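You operate a simulated robot arm through the tools that you are given. There is no shell and no other tool. Be economical: measure what you need, move in short steps, check, and stop when the job is done.

You run a simulated robot arm. Do the job below in one go: nothing can be reset, and whatever is moved stays where it is left.

JOB
Put the white bottle on the folding table away on the back of the ink bench. Then take the uv meter and leave it on top of the grey cuff. Then take the white can marked "41" and leave it on the front deck. The order counts. Set down upright: white bottle, white can.
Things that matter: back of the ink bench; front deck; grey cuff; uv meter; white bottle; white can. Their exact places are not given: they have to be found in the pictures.

The check looks at the end state, three seconds after you hand in, the way a careful person would. Anything else that was tipped, shoved, dropped, spilled or broken makes it a failure.

ROBOT AND FRAMES
A 7-joint arm with a fingered hand on a trunk, on a base that drives. Base frame: it is fixed to the floor where the robot stands at the start and does not move with it; the origin is under the middle of the robot, x ahead of it, y to its left, z up; the surface under the hand at the start is at about z = 740. Lengths are in mm, angles in rad, forces in N, time in s.
With the tool pointing down near the work surface it reaches from about 340 to 820 mm from the robot's upright axis, wherever it stands. Its first joint turns from -2.007 to 2.007 rad. Places, roughly: back of the ink bench (15x88 cm) [-2480, -12480, 900]; front deck [3000, -14700, 900]; white can [1250, -15000, 1000]. Payload 5 kg.
The TCP is the grasp point between the finger pads, 32 mm short of the fingertips. In the tool frame z runs along the fingers and y along their closing line. Largest opening 160 mm; the body of the gripper starts 89 mm behind the TCP. The gripper is a hand of 4 fingers: y runs from the thumb to the fingers, the wrist lies at [0, 0, -267] in the tool frame, and closing takes about 1.5 s.
Orientation is that of the tool frame in the base frame, as a unit quaternion [x, y, z, w]. With the fingers straight down and closing along the base's y, the tool's x points along the base's -x, its y along +y and its z along -z.

CONTROLS
- The arm moves only by the tool jog_arm. Its argument "deltas" is a list of rows, each an object (a shift or turn left out is 0, a gripper value left out holds the last) with "travel": the shift along the tool's x, y, z in mm, a list of three; "angular": the turn, a rotation vector about the tool's x, y, z in rad, a list of three. In form: [{"travel": [dx, dy, dz], "angular": [rx, ry, rz]}, ...]. A call has 1 to 10 rows; each row is the pose to reach, as a shift and turn from the pose commanded when the call began, along the tool's axes at that moment. "hand" is the gripper command, from -1 (shut) to 1 (fully open), values between in proportion, set as the call begins (left out, the last holds). Rows are played at 5 a second. More than 50 mm and 0.15 rad between two rows, or a gripper value outside its range, and nothing of the call is played. Where a pose cannot be reached the arm comes as near as it can. A force on the tool above 40 N (or 10 N above the force at the start of the call, whichever is more), or a blocked arm, ends the call early, and 0.2 s more pass. Each finger travels about 108 mm/s and halts on what it meets, pressing with about 26 N; the grip force reading is that of the motor and also rises with nothing between the fingers. The clock runs only during rows and for 0.2 s after the last one: add rows that repeat a pose to give the fingers time. It gives the time, the measured TCP pose, the force on the tool (base axes), the opening and the grip force at its end, in the units of the frame above (readings bear some noise), with the torque about the TCP (base axes, N m) and any sound that the robot's microphone picked up.
- Cameras (640 x 400 px; columns grow to the right, rows downward): "scene" is now at [9.7, 137.3, 1660.8]; the picture's right is [-0.26, -0.97, 0.00], its down [-0.81, 0.22, -0.54] and it looks along [0.52, -0.14, -0.84] (base axes); focal length 269 px, centre (320, 200). "wrist" rides on the gripper at [80, -4, -114] in the tool frame; the picture's right is [0.05, 1.00, 0.00], its down [-0.82, 0.04, -0.58] and it looks along [-0.58, 0.03, 0.82] (tool axes); focal length 265 px, centre (320, 200).
- get_image(camera): a new picture of that camera. No time passes.
- lift_body(by): slides the trunk up (or, below 0, down) by that many mm; the arm and the scene camera ride with it, the base frame stays. It gives what a move gives, with no picture.
- roll_base(legs): drives the robot by 1 to 6 legs, each [ahead, turn to the left] in mm and rad, along the robot's own axes; the way and the turn of a leg run together, so that a leg with both is an arc; at most 1500 mm and 3.142 rad a leg. The arm and the cameras ride along, it lands a little off, and it stops where it bumps. It gives what a move gives.
- set_grasp(shape): the hand has 4 fingers and takes this shape, open, in about a second: jaw (thumb against the fingers, like two jaws); tri (thumb and two fingers); tip (a fingertip pinch); poke (one finger out to press); point (the index stretched); flat (the hand flat); cup (the hand cupped); fist (a fist). The gripper value then closes the fingers along that shape, each until it touches; the sizes above hold for jaw. It gives what a move gives, with no picture.
- aim_head(pan, tilt): turns the head with the scene camera to pan (to the left, within 2.705 rad either way) and tilt (down, from -0.506 to 1.204), counted from straight ahead of the robot. It gives what a move gives.
- locate(camera, pixels): for up to 12 pixels [column, row] of the newest picture of that camera ("zoom" is the newest enlarged one), the place [x, y, z] in the base frame of the surface seen there, good to about 2 mm. No time passes.
- enlarge(camera, box): a new picture of the part [left, top, right, bottom] of that camera's present view, enlarged. No time passes.
- finish_job(): hands the job in; it is judged then, once.

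Keep the steps short. Do not move on a guess: measure, check each grasp and each placing, and mend mistakes. In all there are 110 turns and 78 pictures (those below and enlarged ones count). Leave the gripper open and the arm clear of the work at the hand-in unless told otherwise, and finish with a single line.

The tools are called after "Request:" as a command line: name --argument value ..., lists and objects as JSON in quotes. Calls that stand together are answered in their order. jog_arm: Moves the arm, as the interface text tells. Its arguments: {"type":"object","properties":{"deltas":{"type":"array","items":{"type":"object","properties":{"travel":{"type":"array","items":{"type":"number"}},"angular":{"type":"array","items":{"type":"number"}}}}},"hand":{"type":"number"}},"required":["deltas"]} The other tools are called the same way: lift_body (by) slides the trunk up or down; set_grasp (shape) gives the hand a shape; roll_base (legs) drives the base; aim_head (pan, tilt) turns the head that bears the scene camera; get_image (camera) takes a picture; locate (camera, pixels) gives the place of the surface under pixels of a picture; enlarge (camera, box) takes an enlarged picture of a part of a camera's view; finish_job () hands the job in.

At the start:

```text
t: 0.0
tcp_pos: [543.7, 40.6, 1094.2]
ee_rot: [0.0, 1.0, 0.0, 0.0]
wrist_force: [0.1, 0.7, 0.1]
moment: [-0.03, 0.0, 0.02]
gripper_width: 160.0
finger_force: 0.1
shape: jaw
trunk travel left (down, up): [-800.0, 190.0]
robot x, y, heading: [4.3, -3.4, 0.003]
head pan, tilt: [-0.264, 0.998]
```

scene: 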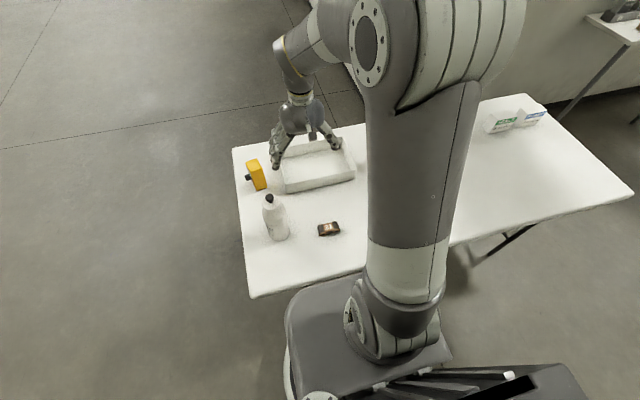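
wrist: 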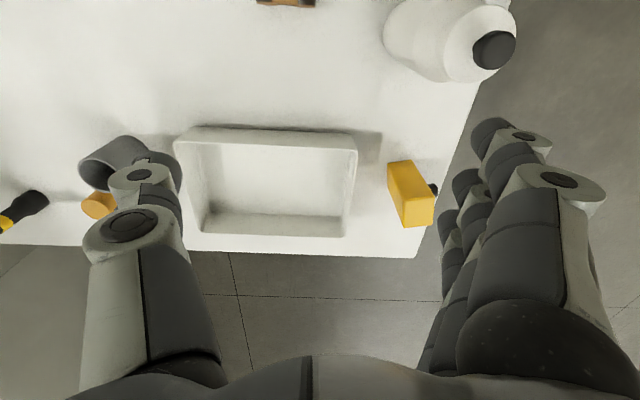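

I see a white bottle near scene (275,218) on the folding table. I'll enlarge that and measure it.

Request:
enlarge --camera "scene" --box '[220, 110, 380, 300]'

Request:
locate --camera "scene" --pixels '[[269, 198], [275, 212], [278, 232], [266, 220], [287, 220], [255, 174], [328, 229], [250, 290], [260, 250], [300, 250], [235, 150], [320, 180]]'

Request:
locate --camera "wrist" --pixels '[[495, 50], [430, 40], [400, 40], [470, 70], [440, 75], [350, 60], [410, 190], [470, 20], [100, 160], [100, 205], [285, 3]]'

```text
2.11 times, centred on (300, 205) of scene
```

zoom: 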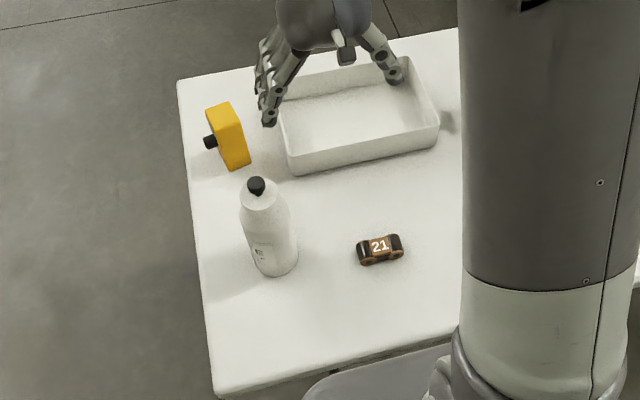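

```text
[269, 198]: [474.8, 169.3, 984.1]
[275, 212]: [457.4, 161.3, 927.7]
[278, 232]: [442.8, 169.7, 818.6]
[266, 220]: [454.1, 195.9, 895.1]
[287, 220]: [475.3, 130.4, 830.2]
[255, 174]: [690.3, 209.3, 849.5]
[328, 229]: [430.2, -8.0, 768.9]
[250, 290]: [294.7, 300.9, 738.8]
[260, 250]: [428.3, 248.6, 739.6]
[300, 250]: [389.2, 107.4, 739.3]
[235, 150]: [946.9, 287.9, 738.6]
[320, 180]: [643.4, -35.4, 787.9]
```

```text
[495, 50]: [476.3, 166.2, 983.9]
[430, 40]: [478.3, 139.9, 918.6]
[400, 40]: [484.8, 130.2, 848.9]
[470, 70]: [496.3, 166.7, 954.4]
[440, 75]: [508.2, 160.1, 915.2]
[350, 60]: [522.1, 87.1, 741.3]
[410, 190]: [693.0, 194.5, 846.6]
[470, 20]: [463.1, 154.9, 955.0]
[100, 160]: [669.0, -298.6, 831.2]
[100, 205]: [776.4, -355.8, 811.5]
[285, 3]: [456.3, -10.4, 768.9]
```

Bottle axis is near (475,167), z 740–984, about 75 mm across. Before acting, I'll look at the table's right side and the room.

Request:
aim_head --pan -0.9 --tilt 0.5

Request:
get_image --camera "scene"

Request:
enlarge --camera "wrist" --box '[0, 100, 240, 250]'

```text
t: 1.0
tcp_pos: [542.6, 40.4, 1092.1]
ee_rot: [0.001, 1.0, 0.0, 0.0]
wrist_force: [-0.2, 0.1, 0.4]
moment: [0.0, 0.03, 0.01]
gripper_width: 159.9
finger_force: 0.1
shape: jaw
trunk travel left (down, up): [-800.0, 190.0]
robot x, y, heading: [0.6, 3.4, 0.006]
head pan, tilt: [-0.901, 0.499]
```

```text
74 pictures are left
```

scene: 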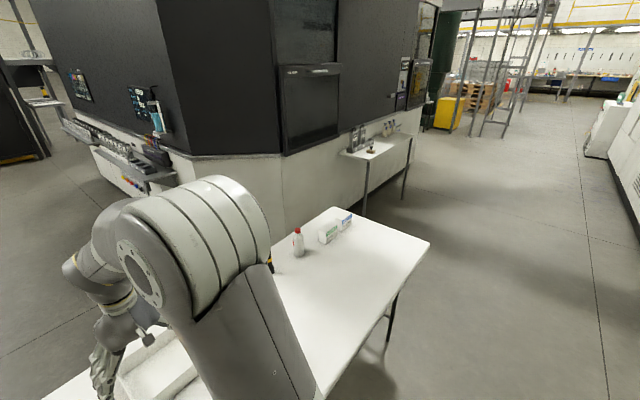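

```text
2.67 times, centred on (120, 175) of wrist
```

zoom: 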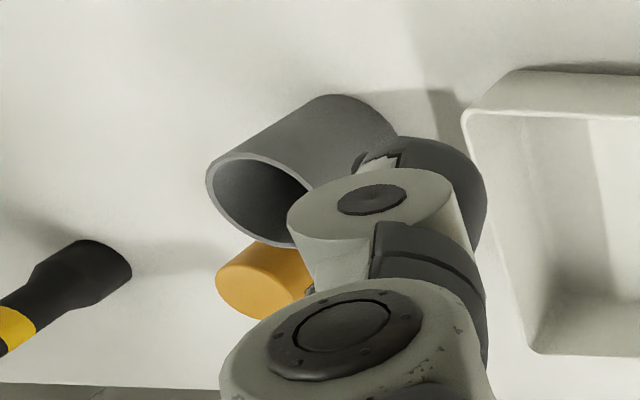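

Request:
enlarge --camera "scene" --box '[250, 190, 440, 310]'

Request:
locate --camera "scene" --pixels '[[298, 243], [328, 232], [345, 222], [336, 208], [428, 243], [370, 150], [320, 385], [271, 265]]'

Request:
locate --camera "wrist" --pixels '[[80, 165], [98, 162], [130, 140], [82, 205], [85, 180], [100, 195], [105, 209], [30, 200], [10, 220]]'

```text
3.33 times, centred on (345, 250) of scene
```

zoom: 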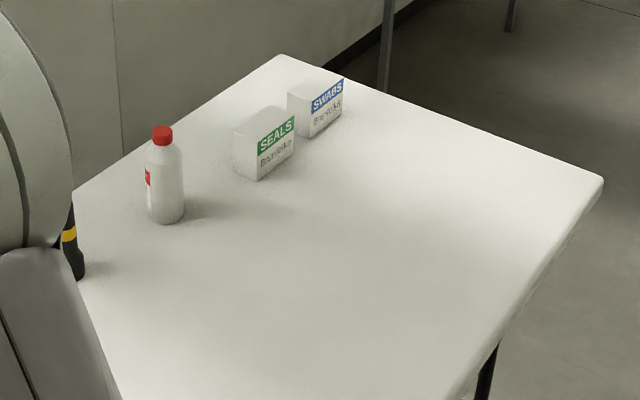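

```text
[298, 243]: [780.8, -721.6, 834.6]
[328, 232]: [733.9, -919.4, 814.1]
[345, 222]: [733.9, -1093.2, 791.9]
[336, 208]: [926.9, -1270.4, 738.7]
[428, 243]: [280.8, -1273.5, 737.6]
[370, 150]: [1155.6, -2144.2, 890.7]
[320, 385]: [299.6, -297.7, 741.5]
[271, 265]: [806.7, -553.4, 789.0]
```

```text
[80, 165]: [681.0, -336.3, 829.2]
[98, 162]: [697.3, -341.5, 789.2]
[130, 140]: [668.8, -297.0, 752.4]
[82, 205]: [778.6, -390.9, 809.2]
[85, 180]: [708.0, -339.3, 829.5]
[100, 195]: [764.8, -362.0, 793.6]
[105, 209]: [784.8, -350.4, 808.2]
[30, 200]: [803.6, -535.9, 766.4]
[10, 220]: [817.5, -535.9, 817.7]
```

Two white bottles: a black-capped one and a red-capped one. I'll look closer at both, the yellow object and the cuff.

Request:
aim_head --pan 0.1 --tilt 0.9

Request:
enlarge --camera "scene" --box '[280, 120, 440, 220]'

Request:
get_image --camera "scene"

```text
t: 2.3
tcp_pos: [543.0, 40.0, 1093.4]
ee_rot: [0.0, 1.0, 0.0, 0.0]
wrist_force: [0.2, -0.4, 0.4]
moment: [0.0, 0.02, -0.03]
gripper_width: 159.9
finger_force: 0.1
shape: jaw
trunk travel left (down, up): [-800.0, 190.0]
robot x, y, heading: [2.9, -3.3, -0.002]
head pan, tilt: [0.099, 0.901]
```

```text
4.00 times, centred on (360, 170) of scene
```

zoom: 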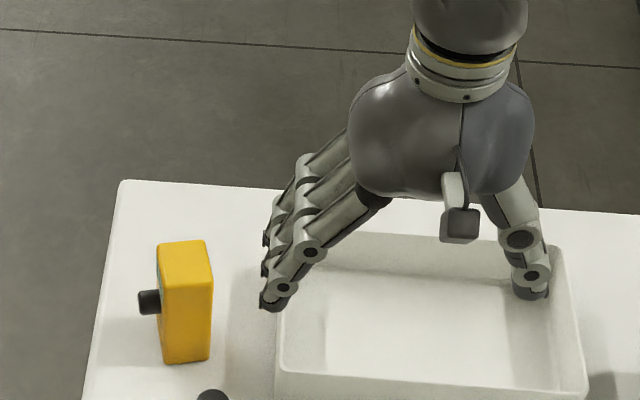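

```text
70 pictures are left
```

scene: 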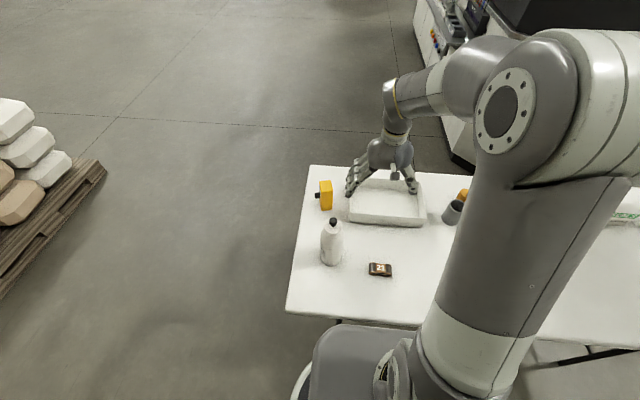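

Request:
enlarge --camera "scene" --box '[300, 165, 500, 290]'

Request:
locate --camera "zoom" --pixels '[[58, 92], [86, 50], [108, 90], [93, 145], [70, 72], [50, 95], [490, 130], [470, 160], [500, 120], [525, 80], [490, 143], [105, 170]]'

```text
3.20 times, centred on (400, 228) of scene
```

zoom: 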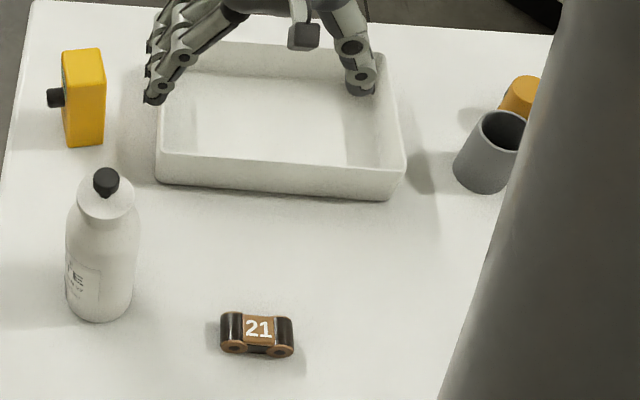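

```text
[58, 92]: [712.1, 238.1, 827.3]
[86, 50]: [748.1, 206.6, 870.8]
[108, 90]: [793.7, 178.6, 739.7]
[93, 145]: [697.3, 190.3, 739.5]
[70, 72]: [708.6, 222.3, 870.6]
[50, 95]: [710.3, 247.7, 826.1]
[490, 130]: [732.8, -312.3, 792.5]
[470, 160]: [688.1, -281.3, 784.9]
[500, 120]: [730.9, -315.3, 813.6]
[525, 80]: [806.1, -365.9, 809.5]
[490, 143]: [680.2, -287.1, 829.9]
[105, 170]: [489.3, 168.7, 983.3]
```

Request:
enlarge --camera "scene" --box '[312, 210, 352, 270]'

Request:
aim_head --pan -0.9 --tilt 0.6

Request:
enlarge --camera "scene" --box '[260, 180, 370, 250]'

```text
6.67 times, centred on (332, 240) of scene
```

zoom: 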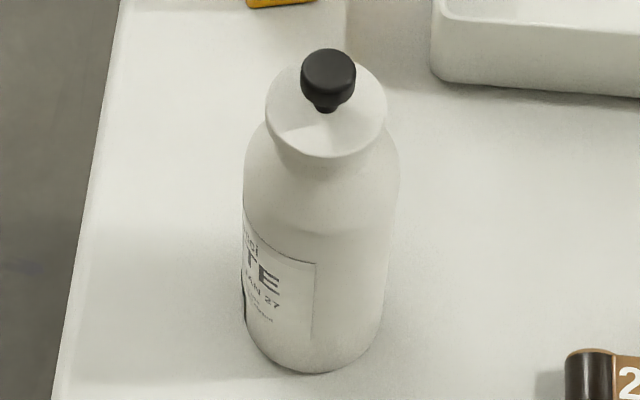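

```text
t: 3.6
tcp_pos: [544.1, 41.2, 1093.6]
ee_rot: [0.0, 1.0, 0.0, 0.0]
wrist_force: [0.8, -1.2, 0.7]
moment: [0.01, 0.03, -0.01]
gripper_width: 159.9
finger_force: 0.0
shape: jaw
trunk travel left (down, up): [-800.0, 190.0]
robot x, y, heading: [0.5, 2.0, -0.001]
head pan, tilt: [-0.901, 0.6]
```

```text
5.71 times, centred on (315, 215) of scene
```

zoom: 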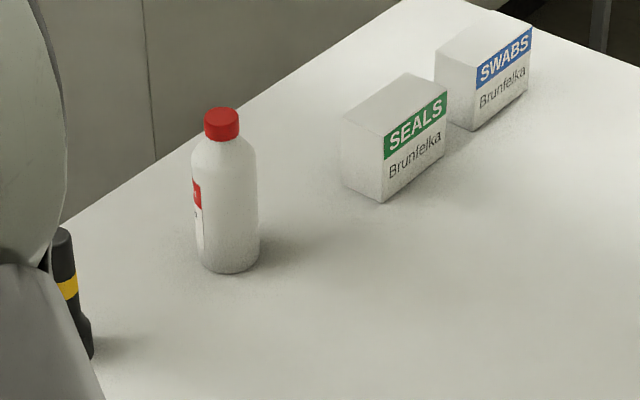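

The black-capped bottle's label reads "…TE / JAN 27", which is WHITE ink. That suits the ink bench, so it is the white bottle. I'll move above it at (475,167), staying high.

Request:
jog_arm --deltas '[{"travel": [23, 42, 0]}, {"travel": [46, 84, 0]}, {"travel": [69, 126, 0]}, {"travel": [69, 126, 0]}]' --hand 1

Request:
get_image --camera "wrist"

```text
t: 4.6
tcp_pos: [476.0, 165.8, 1092.8]
ee_rot: [0.0, 1.0, 0.0, 0.001]
wrist_force: [-0.2, -0.6, 0.2]
moment: [0.02, -0.02, 0.02]
gripper_width: 160.0
finger_force: 0.1
shape: jaw
trunk travel left (down, up): [-800.0, 190.0]
robot x, y, heading: [1.1, -5.0, 0.004]
head pan, tilt: [-0.901, 0.6]
```

```text
66 pictures are left
```

wrist: 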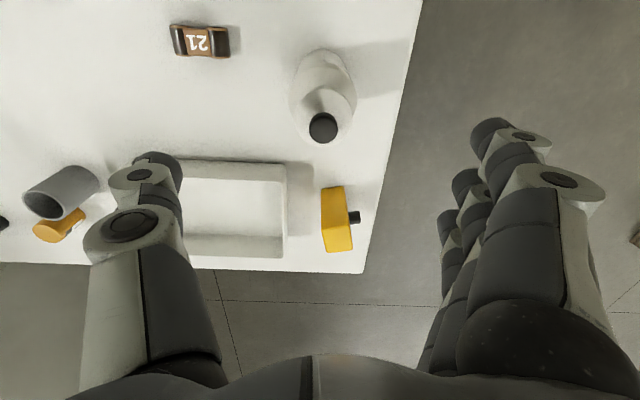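

Request:
locate --camera "wrist" --pixels '[[322, 128], [336, 200], [355, 217], [322, 222], [350, 248], [336, 188], [336, 252], [60, 195], [40, 205], [83, 175], [290, 90], [357, 95]]'

Request:
jog_arm --deltas '[{"travel": [0, 1, 45]}, {"travel": [0, 1, 90]}, {"travel": [0, 1, 110]}, {"travel": [0, 1, 110]}]'

Request:
get_image --camera "wrist"

```text
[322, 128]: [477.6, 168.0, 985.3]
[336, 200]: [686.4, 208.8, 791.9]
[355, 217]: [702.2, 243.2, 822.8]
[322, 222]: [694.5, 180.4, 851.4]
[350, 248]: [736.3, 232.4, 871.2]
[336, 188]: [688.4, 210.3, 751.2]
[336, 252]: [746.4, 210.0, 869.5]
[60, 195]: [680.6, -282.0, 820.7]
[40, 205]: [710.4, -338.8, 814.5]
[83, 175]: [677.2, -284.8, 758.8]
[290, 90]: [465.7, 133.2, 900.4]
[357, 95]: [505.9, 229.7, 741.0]
```

```text
t: 5.6
tcp_pos: [474.5, 168.5, 982.0]
ee_rot: [0.0, 1.0, 0.0, 0.0]
wrist_force: [1.0, 0.3, -0.2]
moment: [-0.02, -0.02, -0.02]
gripper_width: 159.9
finger_force: 0.1
shape: jaw
trunk travel left (down, up): [-800.0, 190.0]
robot x, y, heading: [3.4, -4.4, -0.004]
head pan, tilt: [-0.901, 0.6]
```

```text
65 pictures are left
```

wrist: 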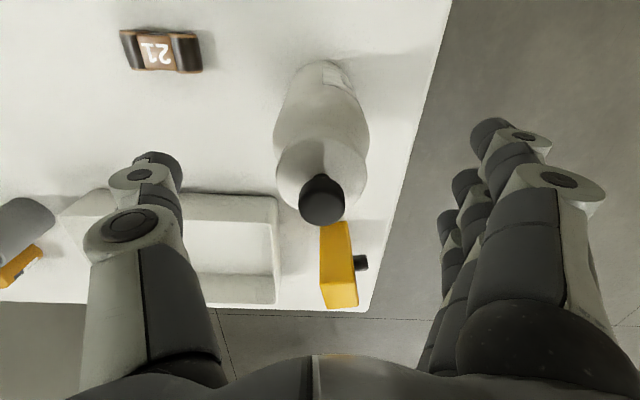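

Bottle is centred between thumb and fingers. Next I descend to z≈907 and close.

Request:
jog_arm --deltas '[{"travel": [0, 0, 40]}, {"travel": [0, 0, 74]}, {"travel": [0, 0, 74]}]'

Request:
jog_arm --deltas '[{}, {}, {}, {}, {}, {}, {}, {}]' --hand -1

Request:
get_image --camera "wrist"

```text
t: 6.4
tcp_pos: [473.6, 166.2, 907.2]
ee_rot: [0.0, 1.0, 0.0, 0.0]
wrist_force: [0.5, 0.5, 0.3]
moment: [0.04, -0.02, 0.01]
gripper_width: 159.8
finger_force: 0.1
shape: jaw
trunk travel left (down, up): [-800.0, 190.0]
robot x, y, heading: [-0.6, -0.6, 0.002]
head pan, tilt: [-0.901, 0.6]
```

```text
t: 8.2
tcp_pos: [473.4, 167.2, 907.7]
ee_rot: [0.0, 1.0, 0.0, 0.001]
wrist_force: [-1.0, 1.1, -0.8]
moment: [0.05, 0.03, 0.03]
gripper_width: 62.5
finger_force: 26.1
shape: jaw
trunk travel left (down, up): [-800.0, 190.0]
robot x, y, heading: [-0.7, 0.7, -0.003]
head pan, tilt: [-0.901, 0.6]
```

```text
64 pictures are left
```

wrist: 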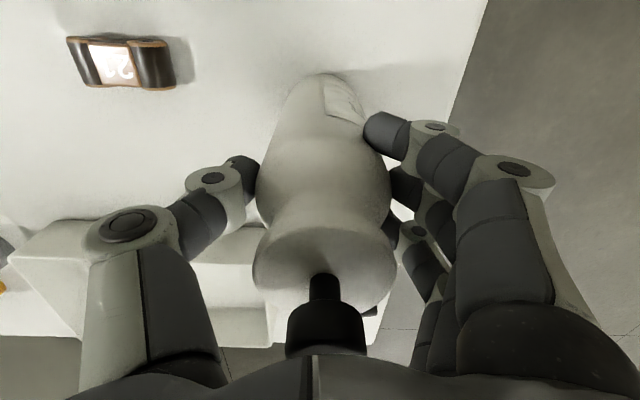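

Gripped: width 62.5 at 26 N. Lifting, well clear of the table items.

Request:
jog_arm --deltas '[{"travel": [0, 0, -30]}, {"travel": [0, 0, -70]}, {"travel": [0, 0, -110]}, {"travel": [0, 0, -150]}, {"travel": [0, 0, -190]}, {"travel": [0, 0, -230]}, {"travel": [0, 0, -230]}]'

Request:
aim_head --pan -1.8 --tilt 0.2

Request:
get_image --camera "scene"

Request:
get_image --camera "wrist"

```text
t: 9.8
tcp_pos: [474.0, 169.6, 1138.5]
ee_rot: [0.001, 1.0, 0.0, -0.001]
wrist_force: [0.1, -0.1, -8.4]
moment: [-0.03, 0.07, 0.0]
gripper_width: 62.3
finger_force: 25.6
shape: jaw
trunk travel left (down, up): [-800.0, 190.0]
robot x, y, heading: [-0.1, 0.6, -0.006]
head pan, tilt: [-0.901, 0.6]
```

```text
t: 11.0
tcp_pos: [473.5, 169.6, 1139.7]
ee_rot: [-0.001, 1.0, 0.0, 0.0]
wrist_force: [0.3, 0.3, -8.1]
moment: [0.0, 0.06, 0.05]
gripper_width: 62.5
finger_force: 26.1
shape: jaw
trunk travel left (down, up): [-800.0, 190.0]
robot x, y, heading: [-0.6, -3.0, -0.004]
head pan, tilt: [-1.799, 0.201]
```

```text
63 pictures are left
```

scene: 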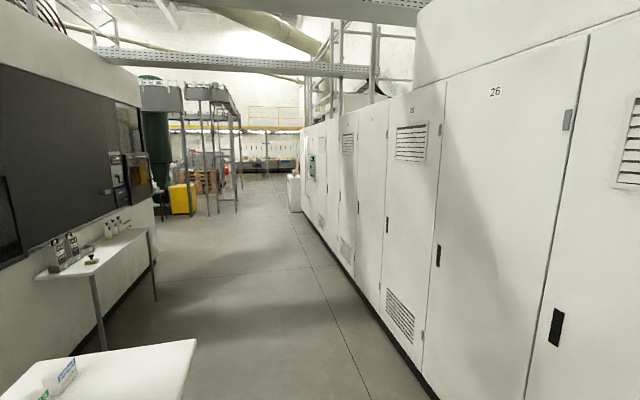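

```text
62 pictures are left
```

wrist: 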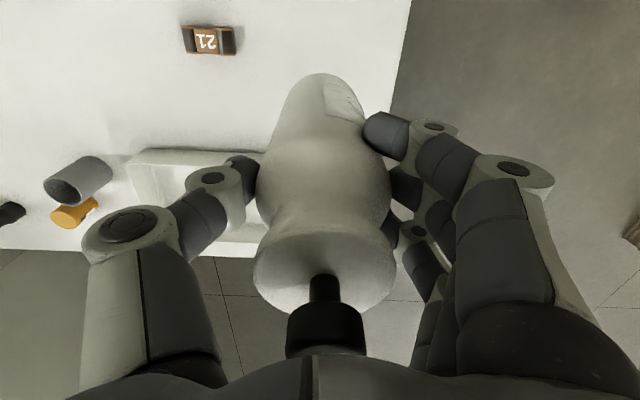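

Request:
locate --camera "scene" --pixels '[[427, 385], [342, 262], [300, 212], [294, 190], [280, 180], [215, 195], [180, 212], [240, 185], [230, 240], [285, 160], [250, 140], [206, 208]]'

Request:
enlarge --camera "scene" --box '[130, 100, 330, 225]'

```text
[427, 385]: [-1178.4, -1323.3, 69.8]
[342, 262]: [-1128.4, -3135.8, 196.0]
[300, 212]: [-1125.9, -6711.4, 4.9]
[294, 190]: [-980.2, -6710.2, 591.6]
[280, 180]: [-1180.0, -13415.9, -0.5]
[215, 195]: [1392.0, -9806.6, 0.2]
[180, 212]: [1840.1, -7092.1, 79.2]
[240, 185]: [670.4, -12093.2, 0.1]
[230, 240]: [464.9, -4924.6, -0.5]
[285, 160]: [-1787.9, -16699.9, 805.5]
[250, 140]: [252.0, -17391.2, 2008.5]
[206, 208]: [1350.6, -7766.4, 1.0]
```

```text
3.20 times, centred on (230, 162) of scene
```

zoom: 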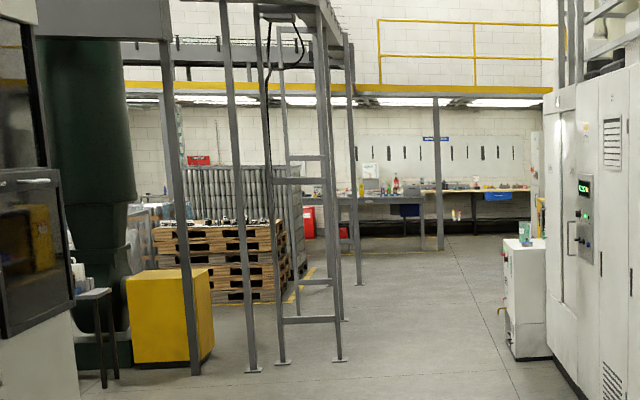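

Aisle runs along −y around x≈−275, between cabinets (x<−980) and frames (x>430). I back off from the table, turn right, and check.

Request:
roll_base --legs '[[-290, 0], [0, -1.57]]'

Request:
aim_head --pan 0 --tilt 0.3

Request:
get_image --camera "scene"

```text
t: 16.9
tcp_pos: [-147.5, -485.4, 1139.8]
ee_rot: [0.73, 0.684, 0.001, 0.0]
wrist_force: [0.3, 0.4, -8.3]
moment: [0.08, 0.03, 0.0]
gripper_width: 61.9
finger_force: 25.8
shape: jaw
trunk travel left (down, up): [-800.0, 190.0]
robot x, y, heading: [-289.5, -1.8, -1.632]
head pan, tilt: [-1.799, 0.201]
```

```text
t: 18.7
tcp_pos: [-147.0, -484.2, 1139.0]
ee_rot: [0.729, 0.684, 0.0, 0.0]
wrist_force: [0.2, -1.0, -8.5]
moment: [0.05, 0.03, -0.01]
gripper_width: 62.1
finger_force: 25.7
shape: jaw
trunk travel left (down, up): [-800.0, 190.0]
robot x, y, heading: [-284.4, -0.3, -1.634]
head pan, tilt: [0.0, 0.3]
```

```text
60 pictures are left
```

scene: 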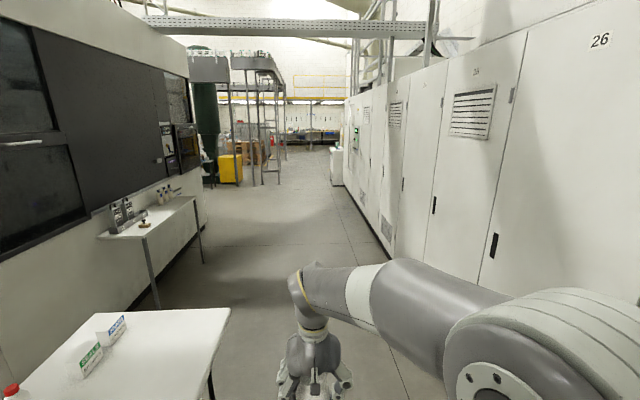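

Request:
roll_base --legs '[[0, 0.062], [1500, 0], [1500, 0], [1500, 0]]'

```text
t: 40.5
tcp_pos: [-377.8, -4955.3, 1138.8]
ee_rot: [0.732, 0.681, 0.001, -0.001]
wrist_force: [0.2, -1.0, -8.2]
moment: [0.05, -0.05, 0.03]
gripper_width: 62.1
finger_force: 26.4
shape: jaw
trunk travel left (down, up): [-800.0, 190.0]
robot x, y, heading: [-511.6, -4474.2, -1.644]
head pan, tilt: [0.0, 0.3]
```

Drifted a bit to x=−512. I correct the heading and go on past the console.

Request:
roll_base --legs '[[0, 0.13], [1500, 0], [1500, 0]]'

Request:
get_image --camera "scene"

```text
t: 55.8
tcp_pos: [-102.9, -7952.4, 1139.5]
ee_rot: [0.672, 0.741, 0.0, 0.0]
wrist_force: [0.6, -0.3, -8.4]
moment: [0.04, 0.06, -0.02]
gripper_width: 62.0
finger_force: 25.7
shape: jaw
trunk travel left (down, up): [-800.0, 190.0]
robot x, y, heading: [-316.5, -7498.6, -1.47]
head pan, tilt: [0.0, 0.3]
```

```text
59 pictures are left
```

scene: 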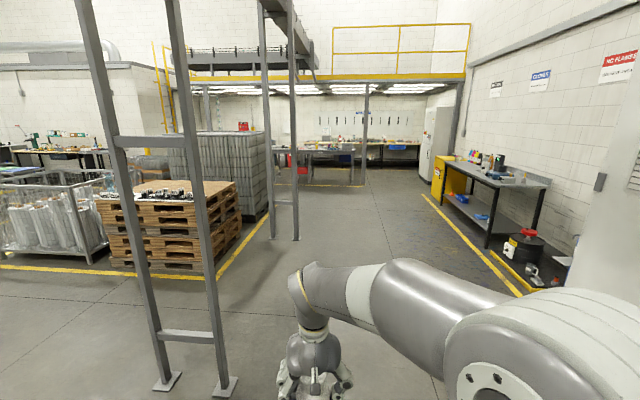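

The ink bench is to the right at about (500,180). Enlarging and measuring it.

Request:
enlarge --camera "scene" --box '[420, 130, 580, 300]'

Request:
locate --camera "scene" --pixels '[[460, 166], [500, 187], [548, 180], [535, 190], [470, 160], [515, 165], [487, 245], [440, 160], [430, 200], [505, 280], [398, 240], [525, 245]]'

```text
2.35 times, centred on (500, 215) of scene
```

zoom: 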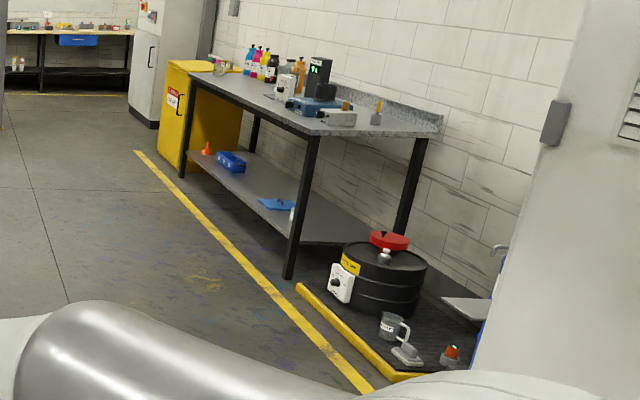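

```text
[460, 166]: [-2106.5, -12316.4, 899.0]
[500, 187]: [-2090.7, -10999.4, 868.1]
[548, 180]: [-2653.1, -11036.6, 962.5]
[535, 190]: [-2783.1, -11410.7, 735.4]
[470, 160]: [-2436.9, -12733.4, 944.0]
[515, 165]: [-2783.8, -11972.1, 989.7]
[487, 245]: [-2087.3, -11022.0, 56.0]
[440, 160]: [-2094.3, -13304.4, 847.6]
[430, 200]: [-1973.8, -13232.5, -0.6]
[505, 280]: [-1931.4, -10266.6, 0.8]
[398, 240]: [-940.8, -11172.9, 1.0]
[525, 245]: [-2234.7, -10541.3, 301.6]
```

Bench top z≈900, front edge x≈−2100, back wall x≈−2650. I drive to roughly (−1000,−12400), then face −x.

Request:
roll_base --legs '[[0, -0.24], [1500, 0], [1500, 0]]'

```text
t: 71.0
tcp_pos: [-638.9, -10950.6, 1138.7]
ee_rot: [0.756, 0.655, 0.001, -0.001]
wrist_force: [-0.1, 0.4, -7.7]
moment: [0.02, -0.01, -0.04]
gripper_width: 61.7
finger_force: 25.9
shape: jaw
trunk travel left (down, up): [-800.0, 190.0]
robot x, y, heading: [-741.1, -10459.6, -1.713]
head pan, tilt: [0.0, 0.3]
```

Request:
roll_base --legs '[[1000, 0], [850, 0], [0, -1.43]]'

Request:
get_image --camera "scene"

```text
t: 83.8
tcp_pos: [-1524.2, -12428.1, 1140.1]
ee_rot: [1.0, -0.016, 0.001, 0.0]
wrist_force: [-0.2, 1.2, -6.9]
moment: [0.0, -0.03, -0.01]
gripper_width: 61.7
finger_force: 26.1
shape: jaw
trunk travel left (down, up): [-800.0, 190.0]
robot x, y, heading: [-1045.2, -12274.5, 3.111]
head pan, tilt: [0.0, 0.3]
```

```text
57 pictures are left
```

scene: 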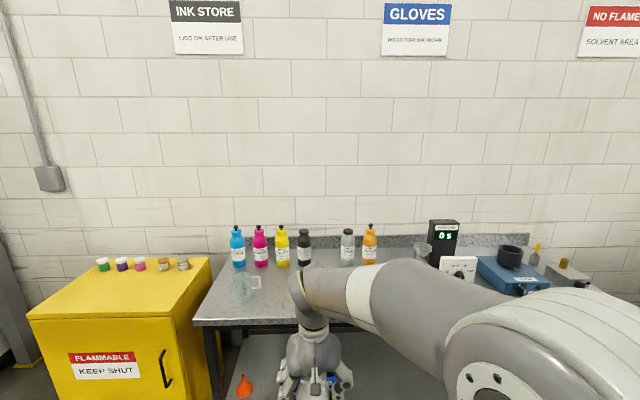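

Ink bottles line the back. I'll measure them and the free gap near column 325.

Request:
enlarge --camera "scene" --box '[200, 215, 450, 325]'

Request:
locate --camera "scene" --pixels '[[238, 262], [260, 260], [282, 259], [304, 258], [347, 258], [370, 258], [325, 262], [325, 252], [325, 242], [215, 265], [243, 290], [420, 258]]'

```text
2.56 times, centred on (325, 270) of scene
```

zoom: 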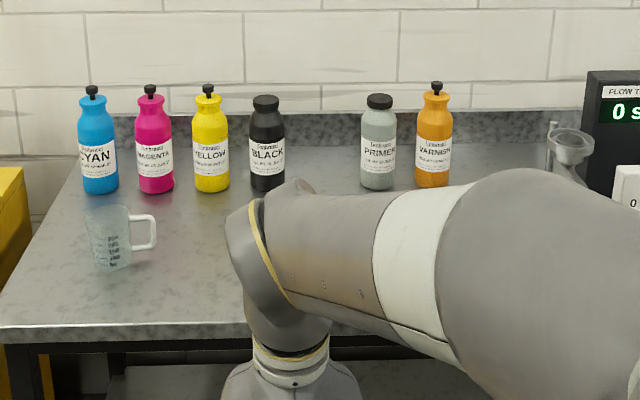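

```text
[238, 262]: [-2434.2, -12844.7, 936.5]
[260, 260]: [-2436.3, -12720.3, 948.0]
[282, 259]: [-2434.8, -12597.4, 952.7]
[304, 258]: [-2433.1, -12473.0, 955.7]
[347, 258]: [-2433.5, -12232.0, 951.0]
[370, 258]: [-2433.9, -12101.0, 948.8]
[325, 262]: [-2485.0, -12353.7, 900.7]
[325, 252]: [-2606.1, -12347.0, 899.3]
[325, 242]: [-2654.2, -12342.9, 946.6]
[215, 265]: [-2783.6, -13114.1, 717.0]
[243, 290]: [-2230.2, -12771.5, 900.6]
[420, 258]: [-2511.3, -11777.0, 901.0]
```

The gap between BLACK and PRIMER is centred at y≈−12353 and about 170 mm wide. I'll turn the hand 90° so the fingers open in depth, not toward the neighbours.

Request:
jog_arm --deltas '[{"angular": [0, 0, 0.13]}, {"angular": [0, 0, 0.26]}, {"angular": [0, 0, 0.39]}, {"angular": [0, 0, 0.52]}, {"angular": [0, 0, 0.65]}, {"angular": [0, 0, 0.78]}, {"angular": [0, 0, 0.78]}]'

Request:
jog_arm --deltas '[{"angular": [0, 0, 0.13]}, {"angular": [0, 0, 0.26]}, {"angular": [0, 0, 0.39]}, {"angular": [0, 0, 0.52]}, {"angular": [0, 0, 0.65]}, {"angular": [0, 0, 0.78]}, {"angular": [0, 0, 0.78]}]'

Request:
get_image --camera "wrist"

```text
t: 85.4
tcp_pos: [-1523.9, -12429.2, 1139.7]
ee_rot: [0.918, -0.397, 0.0, -0.001]
wrist_force: [-0.4, 0.1, -8.5]
moment: [-0.04, -0.08, 0.02]
gripper_width: 61.7
finger_force: 26.0
shape: jaw
trunk travel left (down, up): [-800.0, 190.0]
robot x, y, heading: [-1043.5, -12276.1, 3.108]
head pan, tilt: [0.0, 0.3]
```

```text
t: 87.0
tcp_pos: [-1524.9, -12428.9, 1140.4]
ee_rot: [-0.698, 0.716, -0.001, 0.001]
wrist_force: [-0.1, -0.6, -9.7]
moment: [-0.05, -0.02, -0.02]
gripper_width: 61.8
finger_force: 25.9
shape: jaw
trunk travel left (down, up): [-800.0, 190.0]
robot x, y, heading: [-1047.9, -12275.4, 3.11]
head pan, tilt: [0.0, 0.3]
```

```text
55 pictures are left
```

wrist: 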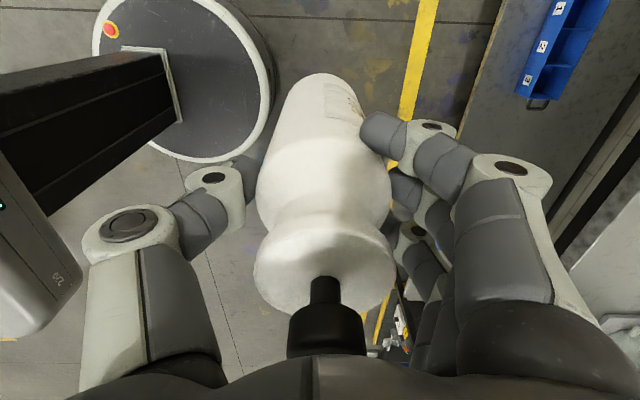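

Request:
locate --camera "wrist" --pixels '[[272, 80], [250, 150], [205, 162], [100, 15], [470, 130], [430, 60]]'

```text
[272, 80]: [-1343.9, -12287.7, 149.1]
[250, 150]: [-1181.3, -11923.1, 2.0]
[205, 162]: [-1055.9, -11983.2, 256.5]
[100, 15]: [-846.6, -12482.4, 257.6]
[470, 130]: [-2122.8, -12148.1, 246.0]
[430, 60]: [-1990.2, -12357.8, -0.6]
```

Request:
roll_base --legs '[[690, 0]]'

Request:
aim_head --pan 0.1 --tilt 0.75

Request:
get_image --camera "scene"

```text
t: 90.8
tcp_pos: [-2213.4, -12389.9, 1139.6]
ee_rot: [-0.692, 0.721, -0.001, 0.0]
wrist_force: [-0.8, 0.0, -8.0]
moment: [-0.05, -0.02, -0.02]
gripper_width: 61.7
finger_force: 25.9
shape: jaw
trunk travel left (down, up): [-800.0, 190.0]
robot x, y, heading: [-1728.1, -12245.9, 3.091]
head pan, tilt: [0.0, 0.3]
```

```text
t: 91.7
tcp_pos: [-2212.8, -12389.4, 1137.4]
ee_rot: [-0.692, 0.722, 0.0, 0.001]
wrist_force: [0.2, -0.4, -8.6]
moment: [-0.01, -0.01, 0.01]
gripper_width: 61.5
finger_force: 25.8
shape: jaw
trunk travel left (down, up): [-800.0, 190.0]
robot x, y, heading: [-1731.6, -12246.7, 3.081]
head pan, tilt: [0.099, 0.75]
```

```text
54 pictures are left
```

scene: 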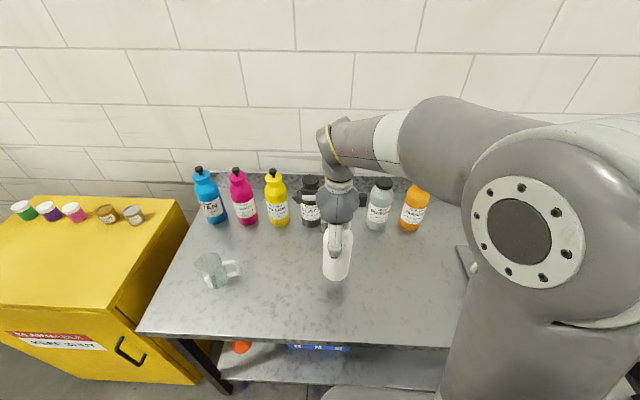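

Aligning with the gap laterally first, then advancing 260 mm toward the back in steps.

Request:
jog_arm --deltas '[{"travel": [-25, 0, -20]}, {"travel": [-25, 40, -20]}, {"travel": [-25, 80, -20]}, {"travel": [-25, 120, -20]}, {"travel": [-25, 160, -20]}, {"travel": [-25, 200, -20]}, {"travel": [-25, 230, -20]}, {"travel": [-25, 260, -20]}, {"travel": [-25, 260, -20]}]'

Request:
get_image --camera "scene"

Request:
get_image --camera "wrist"

```text
t: 93.7
tcp_pos: [-2472.6, -12352.9, 1162.0]
ee_rot: [-0.692, 0.722, 0.0, 0.001]
wrist_force: [-0.1, -0.6, -7.7]
moment: [-0.07, 0.0, -0.02]
gripper_width: 61.5
finger_force: 26.4
shape: jaw
trunk travel left (down, up): [-800.0, 190.0]
robot x, y, heading: [-1728.2, -12245.2, 3.087]
head pan, tilt: [0.099, 0.75]
```

```text
53 pictures are left
```

scene: 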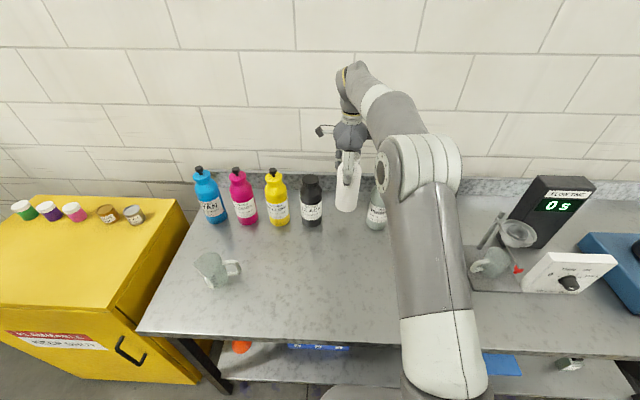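

```text
52 pictures are left
```

wrist: 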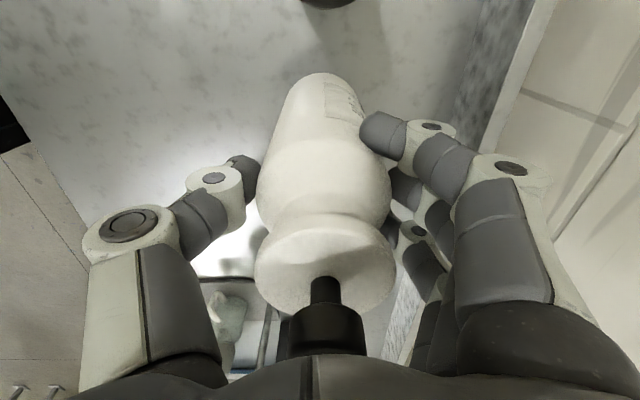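

Position is right, centred in the gap. Lowering 92 mm to near contact (TCP z≈1069).

Request:
jog_arm --deltas '[{"travel": [0, 0, 40]}, {"travel": [0, 0, 75]}, {"travel": [0, 0, 88]}, {"travel": [0, 0, 92]}, {"travel": [0, 0, 92]}]'

Request:
get_image --camera "scene"

```text
t: 94.9
tcp_pos: [-2470.8, -12354.8, 1067.7]
ee_rot: [-0.692, 0.722, 0.0, -0.001]
wrist_force: [1.5, -2.1, 3.8]
moment: [0.01, 0.03, -0.04]
gripper_width: 61.3
finger_force: 26.3
shape: jaw
trunk travel left (down, up): [-800.0, 190.0]
robot x, y, heading: [-1728.3, -12245.4, 3.092]
head pan, tilt: [0.099, 0.75]
```

```text
51 pictures are left
```

scene: 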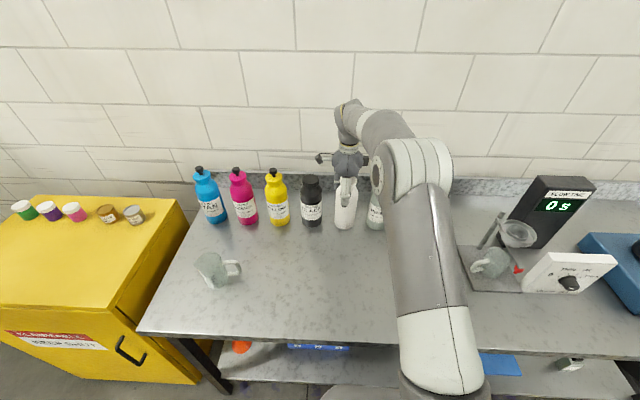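

Contact: the load has gone off the wrist. Opening the hand.

Request:
jog_arm --deltas '[{}, {}, {}, {}, {}, {}]' --hand 0.6

Request:
jog_arm --deltas '[{"travel": [0, 0, -40]}, {"travel": [0, 0, -80]}, {"travel": [0, 0, -120]}, {"travel": [0, 0, -160]}, {"travel": [0, 0, -160]}]'

Request:
get_image --camera "scene"

Request:
get_image --camera "wrist"

```text
t: 96.3
tcp_pos: [-2469.9, -12354.2, 1067.5]
ee_rot: [-0.693, 0.721, -0.001, 0.001]
wrist_force: [-0.3, 0.6, -0.3]
moment: [0.01, 0.02, -0.03]
gripper_width: 128.0
finger_force: 0.2
shape: jaw
trunk travel left (down, up): [-800.0, 190.0]
robot x, y, heading: [-1731.3, -12245.9, 3.086]
head pan, tilt: [0.099, 0.75]
```

```text
t: 97.5
tcp_pos: [-2469.5, -12355.4, 1227.1]
ee_rot: [-0.692, 0.722, 0.0, 0.001]
wrist_force: [-0.5, 0.1, -0.9]
moment: [-0.02, 0.01, -0.02]
gripper_width: 127.6
finger_force: 0.1
shape: jaw
trunk travel left (down, up): [-800.0, 190.0]
robot x, y, heading: [-1732.7, -12246.7, 3.088]
head pan, tilt: [0.099, 0.75]
```

```text
50 pictures are left
```

scene: 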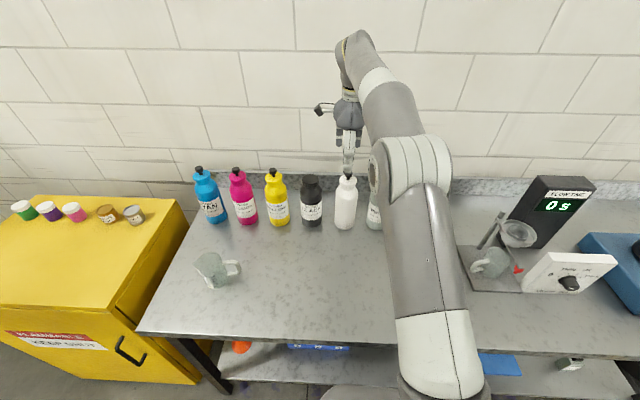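

```text
49 pictures are left
```

wrist: 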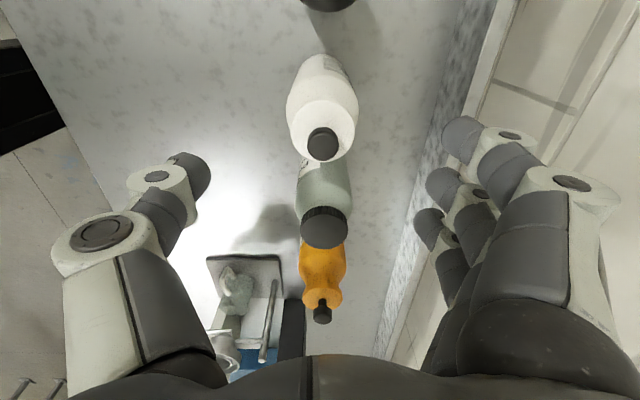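

Bottle stands upright in line. Retracting higher and back, then turning the hand back.

Request:
jog_arm --deltas '[{"travel": [0, 0, -40]}, {"travel": [0, -40, -40]}, {"travel": [0, -80, -40]}, {"travel": [0, -120, -40]}, {"travel": [0, -160, -40]}, {"travel": [0, -200, -40]}, {"travel": [0, -240, -40]}, {"travel": [0, -260, -40]}, {"travel": [0, -260, -40]}]' --hand 1

Request:
roll_base --legs '[[-700, 0]]'

Request:
jog_arm --deltas '[{"angular": [0, 0, -0.13]}, {"angular": [0, 0, -0.26]}, {"angular": [0, 0, -0.39]}, {"angular": [0, 0, -0.52]}, {"angular": [0, 0, -0.65]}, {"angular": [0, 0, -0.78]}, {"angular": [0, 0, -0.78]}]'

Request:
jog_arm --deltas '[{"angular": [0, 0, -0.13]}, {"angular": [0, 0, -0.26]}, {"angular": [0, 0, -0.39]}, {"angular": [0, 0, -0.52]}, {"angular": [0, 0, -0.65]}, {"angular": [0, 0, -0.78]}, {"angular": [0, 0, -0.78]}]'

```text
t: 99.5
tcp_pos: [-2213.1, -12365.1, 1268.8]
ee_rot: [-0.692, 0.722, -0.001, 0.0]
wrist_force: [-0.8, -0.1, 0.3]
moment: [-0.01, 0.0, -0.03]
gripper_width: 160.2
finger_force: 0.1
shape: jaw
trunk travel left (down, up): [-800.0, 190.0]
robot x, y, heading: [-1730.7, -12242.1, 3.088]
head pan, tilt: [0.099, 0.75]
```

```text
t: 103.2
tcp_pos: [-1536.4, -12401.3, 1271.0]
ee_rot: [-0.693, 0.72, -0.001, -0.001]
wrist_force: [-0.4, -0.1, 0.7]
moment: [0.01, 0.01, -0.04]
gripper_width: 160.0
finger_force: 0.2
shape: jaw
trunk travel left (down, up): [-800.0, 190.0]
robot x, y, heading: [-1055.9, -12278.6, 3.091]
head pan, tilt: [0.099, 0.75]
```

```text
t: 104.8
tcp_pos: [-1534.8, -12400.8, 1269.4]
ee_rot: [0.916, -0.402, 0.0, -0.001]
wrist_force: [-0.4, -0.5, 0.0]
moment: [-0.01, -0.04, 0.02]
gripper_width: 159.8
finger_force: 0.1
shape: jaw
trunk travel left (down, up): [-800.0, 190.0]
robot x, y, heading: [-1054.3, -12282.9, 3.096]
head pan, tilt: [0.099, 0.75]
```

```text
t: 106.4
tcp_pos: [-1537.9, -12401.3, 1269.2]
ee_rot: [1.0, -0.024, 0.0, 0.0]
wrist_force: [-0.3, -1.3, 0.1]
moment: [0.01, 0.0, 0.0]
gripper_width: 159.8
finger_force: 0.0
shape: jaw
trunk travel left (down, up): [-800.0, 190.0]
robot x, y, heading: [-1055.6, -12280.5, 3.096]
head pan, tilt: [0.099, 0.75]
```

Now drive back up the aisle to the folding table.

Request:
roll_base --legs '[[0, -1.64], [1500, 0], [1500, 0]]'

```text
t: 124.8
tcp_pos: [-636.1, -8850.6, 1268.4]
ee_rot: [-0.648, 0.762, 0.0, -0.001]
wrist_force: [0.3, 0.2, 0.1]
moment: [0.01, -0.01, -0.01]
gripper_width: 159.9
finger_force: 0.0
shape: jaw
trunk travel left (down, up): [-800.0, 190.0]
robot x, y, heading: [-568.5, -9344.6, 1.403]
head pan, tilt: [0.099, 0.75]
```

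Request:
roll_base --legs '[[0, 0.08], [1500, 0], [900, 0]]'

```text
t: 137.1
tcp_pos: [-494.8, -6455.1, 1268.6]
ee_rot: [-0.674, 0.738, -0.001, -0.001]
wrist_force: [0.1, -0.1, -0.1]
moment: [-0.03, -0.01, 0.03]
gripper_width: 159.9
finger_force: 0.0
shape: jaw
trunk travel left (down, up): [-800.0, 190.0]
robot x, y, heading: [-395.4, -6942.9, 1.481]
head pan, tilt: [0.099, 0.75]
```

Request:
roll_base --legs '[[0, 0.08], [1500, 0], [1500, 0]]'

```text
t: 152.0
tcp_pos: [-592.2, -3484.7, 1269.4]
ee_rot: [0.721, -0.693, 0.0, 0.001]
wrist_force: [0.6, 0.3, -0.6]
moment: [-0.04, 0.01, -0.02]
gripper_width: 159.8
finger_force: 0.1
shape: jaw
trunk travel left (down, up): [-800.0, 190.0]
robot x, y, heading: [-428.7, -3953.3, 1.615]
head pan, tilt: [0.099, 0.75]
```

Request:
roll_base --legs '[[0, -0.055], [1500, 0], [1500, 0], [850, 0], [0, -1.5]]'

Request:
get_image --camera "scene"

```text
t: 174.6
tcp_pos: [179.8, 38.5, 1269.1]
ee_rot: [-0.013, 1.0, -0.001, -0.001]
wrist_force: [0.0, -0.5, -0.1]
moment: [0.02, 0.0, 0.01]
gripper_width: 159.9
finger_force: 0.0
shape: jaw
trunk travel left (down, up): [-800.0, 190.0]
robot x, y, heading: [-288.8, -119.7, 0.019]
head pan, tilt: [0.099, 0.75]
```

```text
48 pictures are left
```

scene: 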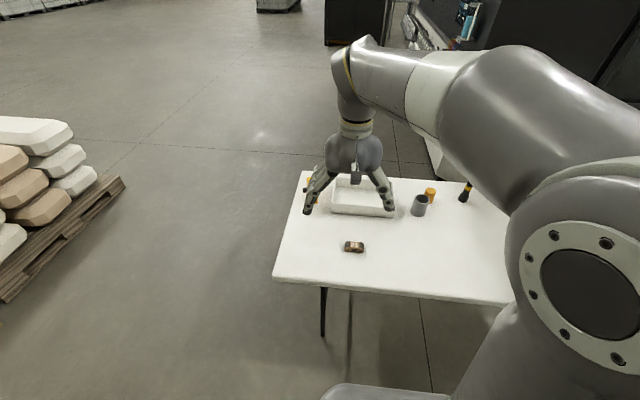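

Request:
locate --camera "scene" --pixels '[[322, 325], [350, 330], [420, 195], [420, 208], [413, 203], [428, 203], [430, 190], [465, 190], [420, 212], [308, 185], [310, 178]]'

Request:
enlarge --camera "scene" --box '[270, 160, 510, 400]'

```text
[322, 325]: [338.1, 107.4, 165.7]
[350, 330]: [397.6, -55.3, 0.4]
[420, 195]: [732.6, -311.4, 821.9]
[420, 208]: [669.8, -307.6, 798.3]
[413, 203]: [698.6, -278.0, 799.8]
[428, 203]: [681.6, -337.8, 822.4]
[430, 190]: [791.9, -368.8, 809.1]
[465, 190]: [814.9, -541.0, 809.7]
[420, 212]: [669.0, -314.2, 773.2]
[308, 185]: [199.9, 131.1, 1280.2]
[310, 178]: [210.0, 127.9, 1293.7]
```

```text
1.67 times, centred on (390, 280) of scene
```

zoom: 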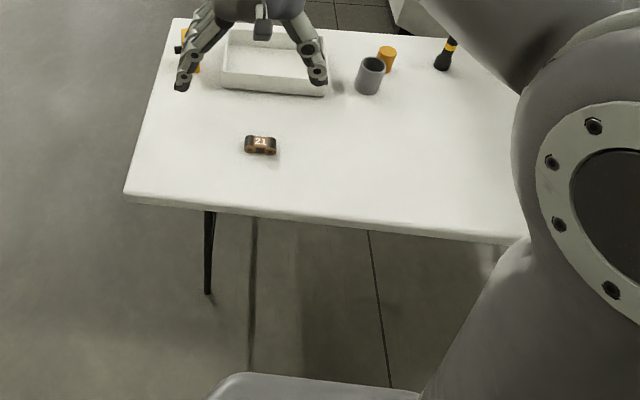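

Cuff is centred near (702,−310), rim z≈831. I move the base to about x=60 and look down at the meter and cuff with the wrist camera.

Request:
roll_base --legs '[[345, -0.02]]'

Request:
get_image --camera "wrist"

```text
t: 176.8
tcp_pos: [539.0, 31.9, 1268.0]
ee_rot: [0.0, 1.0, 0.001, -0.001]
wrist_force: [-0.3, -0.7, 0.3]
moment: [0.01, 0.01, -0.02]
gripper_width: 159.8
finger_force: 0.0
shape: jaw
trunk travel left (down, up): [-800.0, 190.0]
robot x, y, heading: [57.1, -117.0, 0.004]
head pan, tilt: [0.099, 0.75]
```

```text
46 pictures are left
```

wrist: 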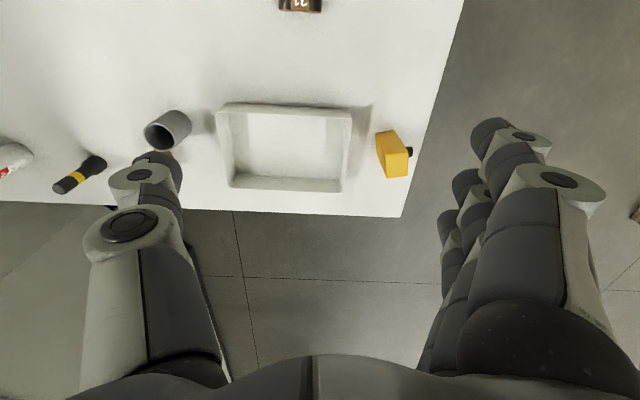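

Request:
jog_arm --deltas '[{"travel": [-25, 43, 0]}, {"travel": [-50, 86, 0]}, {"travel": [-75, 129, 0]}, {"travel": [-100, 172, 0]}, {"travel": [-125, 172, 40]}, {"travel": [-150, 172, 80]}, {"travel": [-150, 172, 120]}, {"travel": [-150, 172, 120]}]'

Request:
enlarge --camera "wrist" --box '[220, 40, 420, 165]'

```text
t: 178.7
tcp_pos: [690.2, 203.3, 1146.3]
ee_rot: [-0.001, 1.0, 0.0, 0.0]
wrist_force: [0.0, -0.4, 0.9]
moment: [0.02, 0.01, 0.0]
gripper_width: 159.8
finger_force: 0.1
shape: jaw
trunk travel left (down, up): [-800.0, 190.0]
robot x, y, heading: [60.0, -117.9, 0.002]
head pan, tilt: [0.099, 0.75]
```

```text
3.20 times, centred on (320, 102) of wrist
```

zoom: 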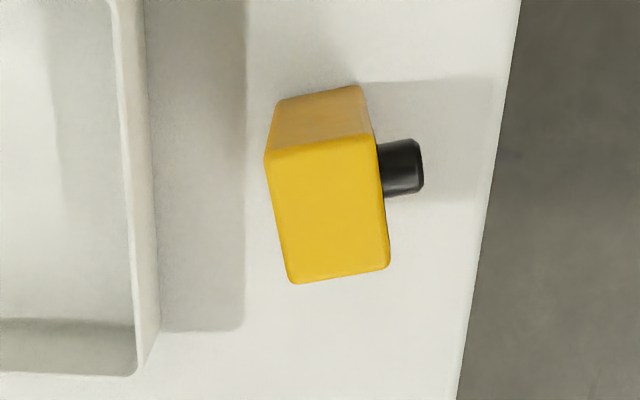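

Request:
locate --camera "zoom" --pixels '[[270, 156], [378, 144], [386, 264], [294, 280], [328, 212], [276, 104], [360, 90], [420, 165], [145, 300], [385, 165], [330, 130], [300, 278]]'

```text
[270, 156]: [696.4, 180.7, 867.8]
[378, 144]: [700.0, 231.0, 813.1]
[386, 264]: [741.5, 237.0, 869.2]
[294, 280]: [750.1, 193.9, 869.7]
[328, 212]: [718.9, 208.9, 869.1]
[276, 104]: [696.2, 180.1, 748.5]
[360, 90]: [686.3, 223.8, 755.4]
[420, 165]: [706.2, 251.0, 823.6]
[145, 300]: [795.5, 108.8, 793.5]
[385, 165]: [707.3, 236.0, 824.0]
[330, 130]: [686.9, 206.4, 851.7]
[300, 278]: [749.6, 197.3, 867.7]
```

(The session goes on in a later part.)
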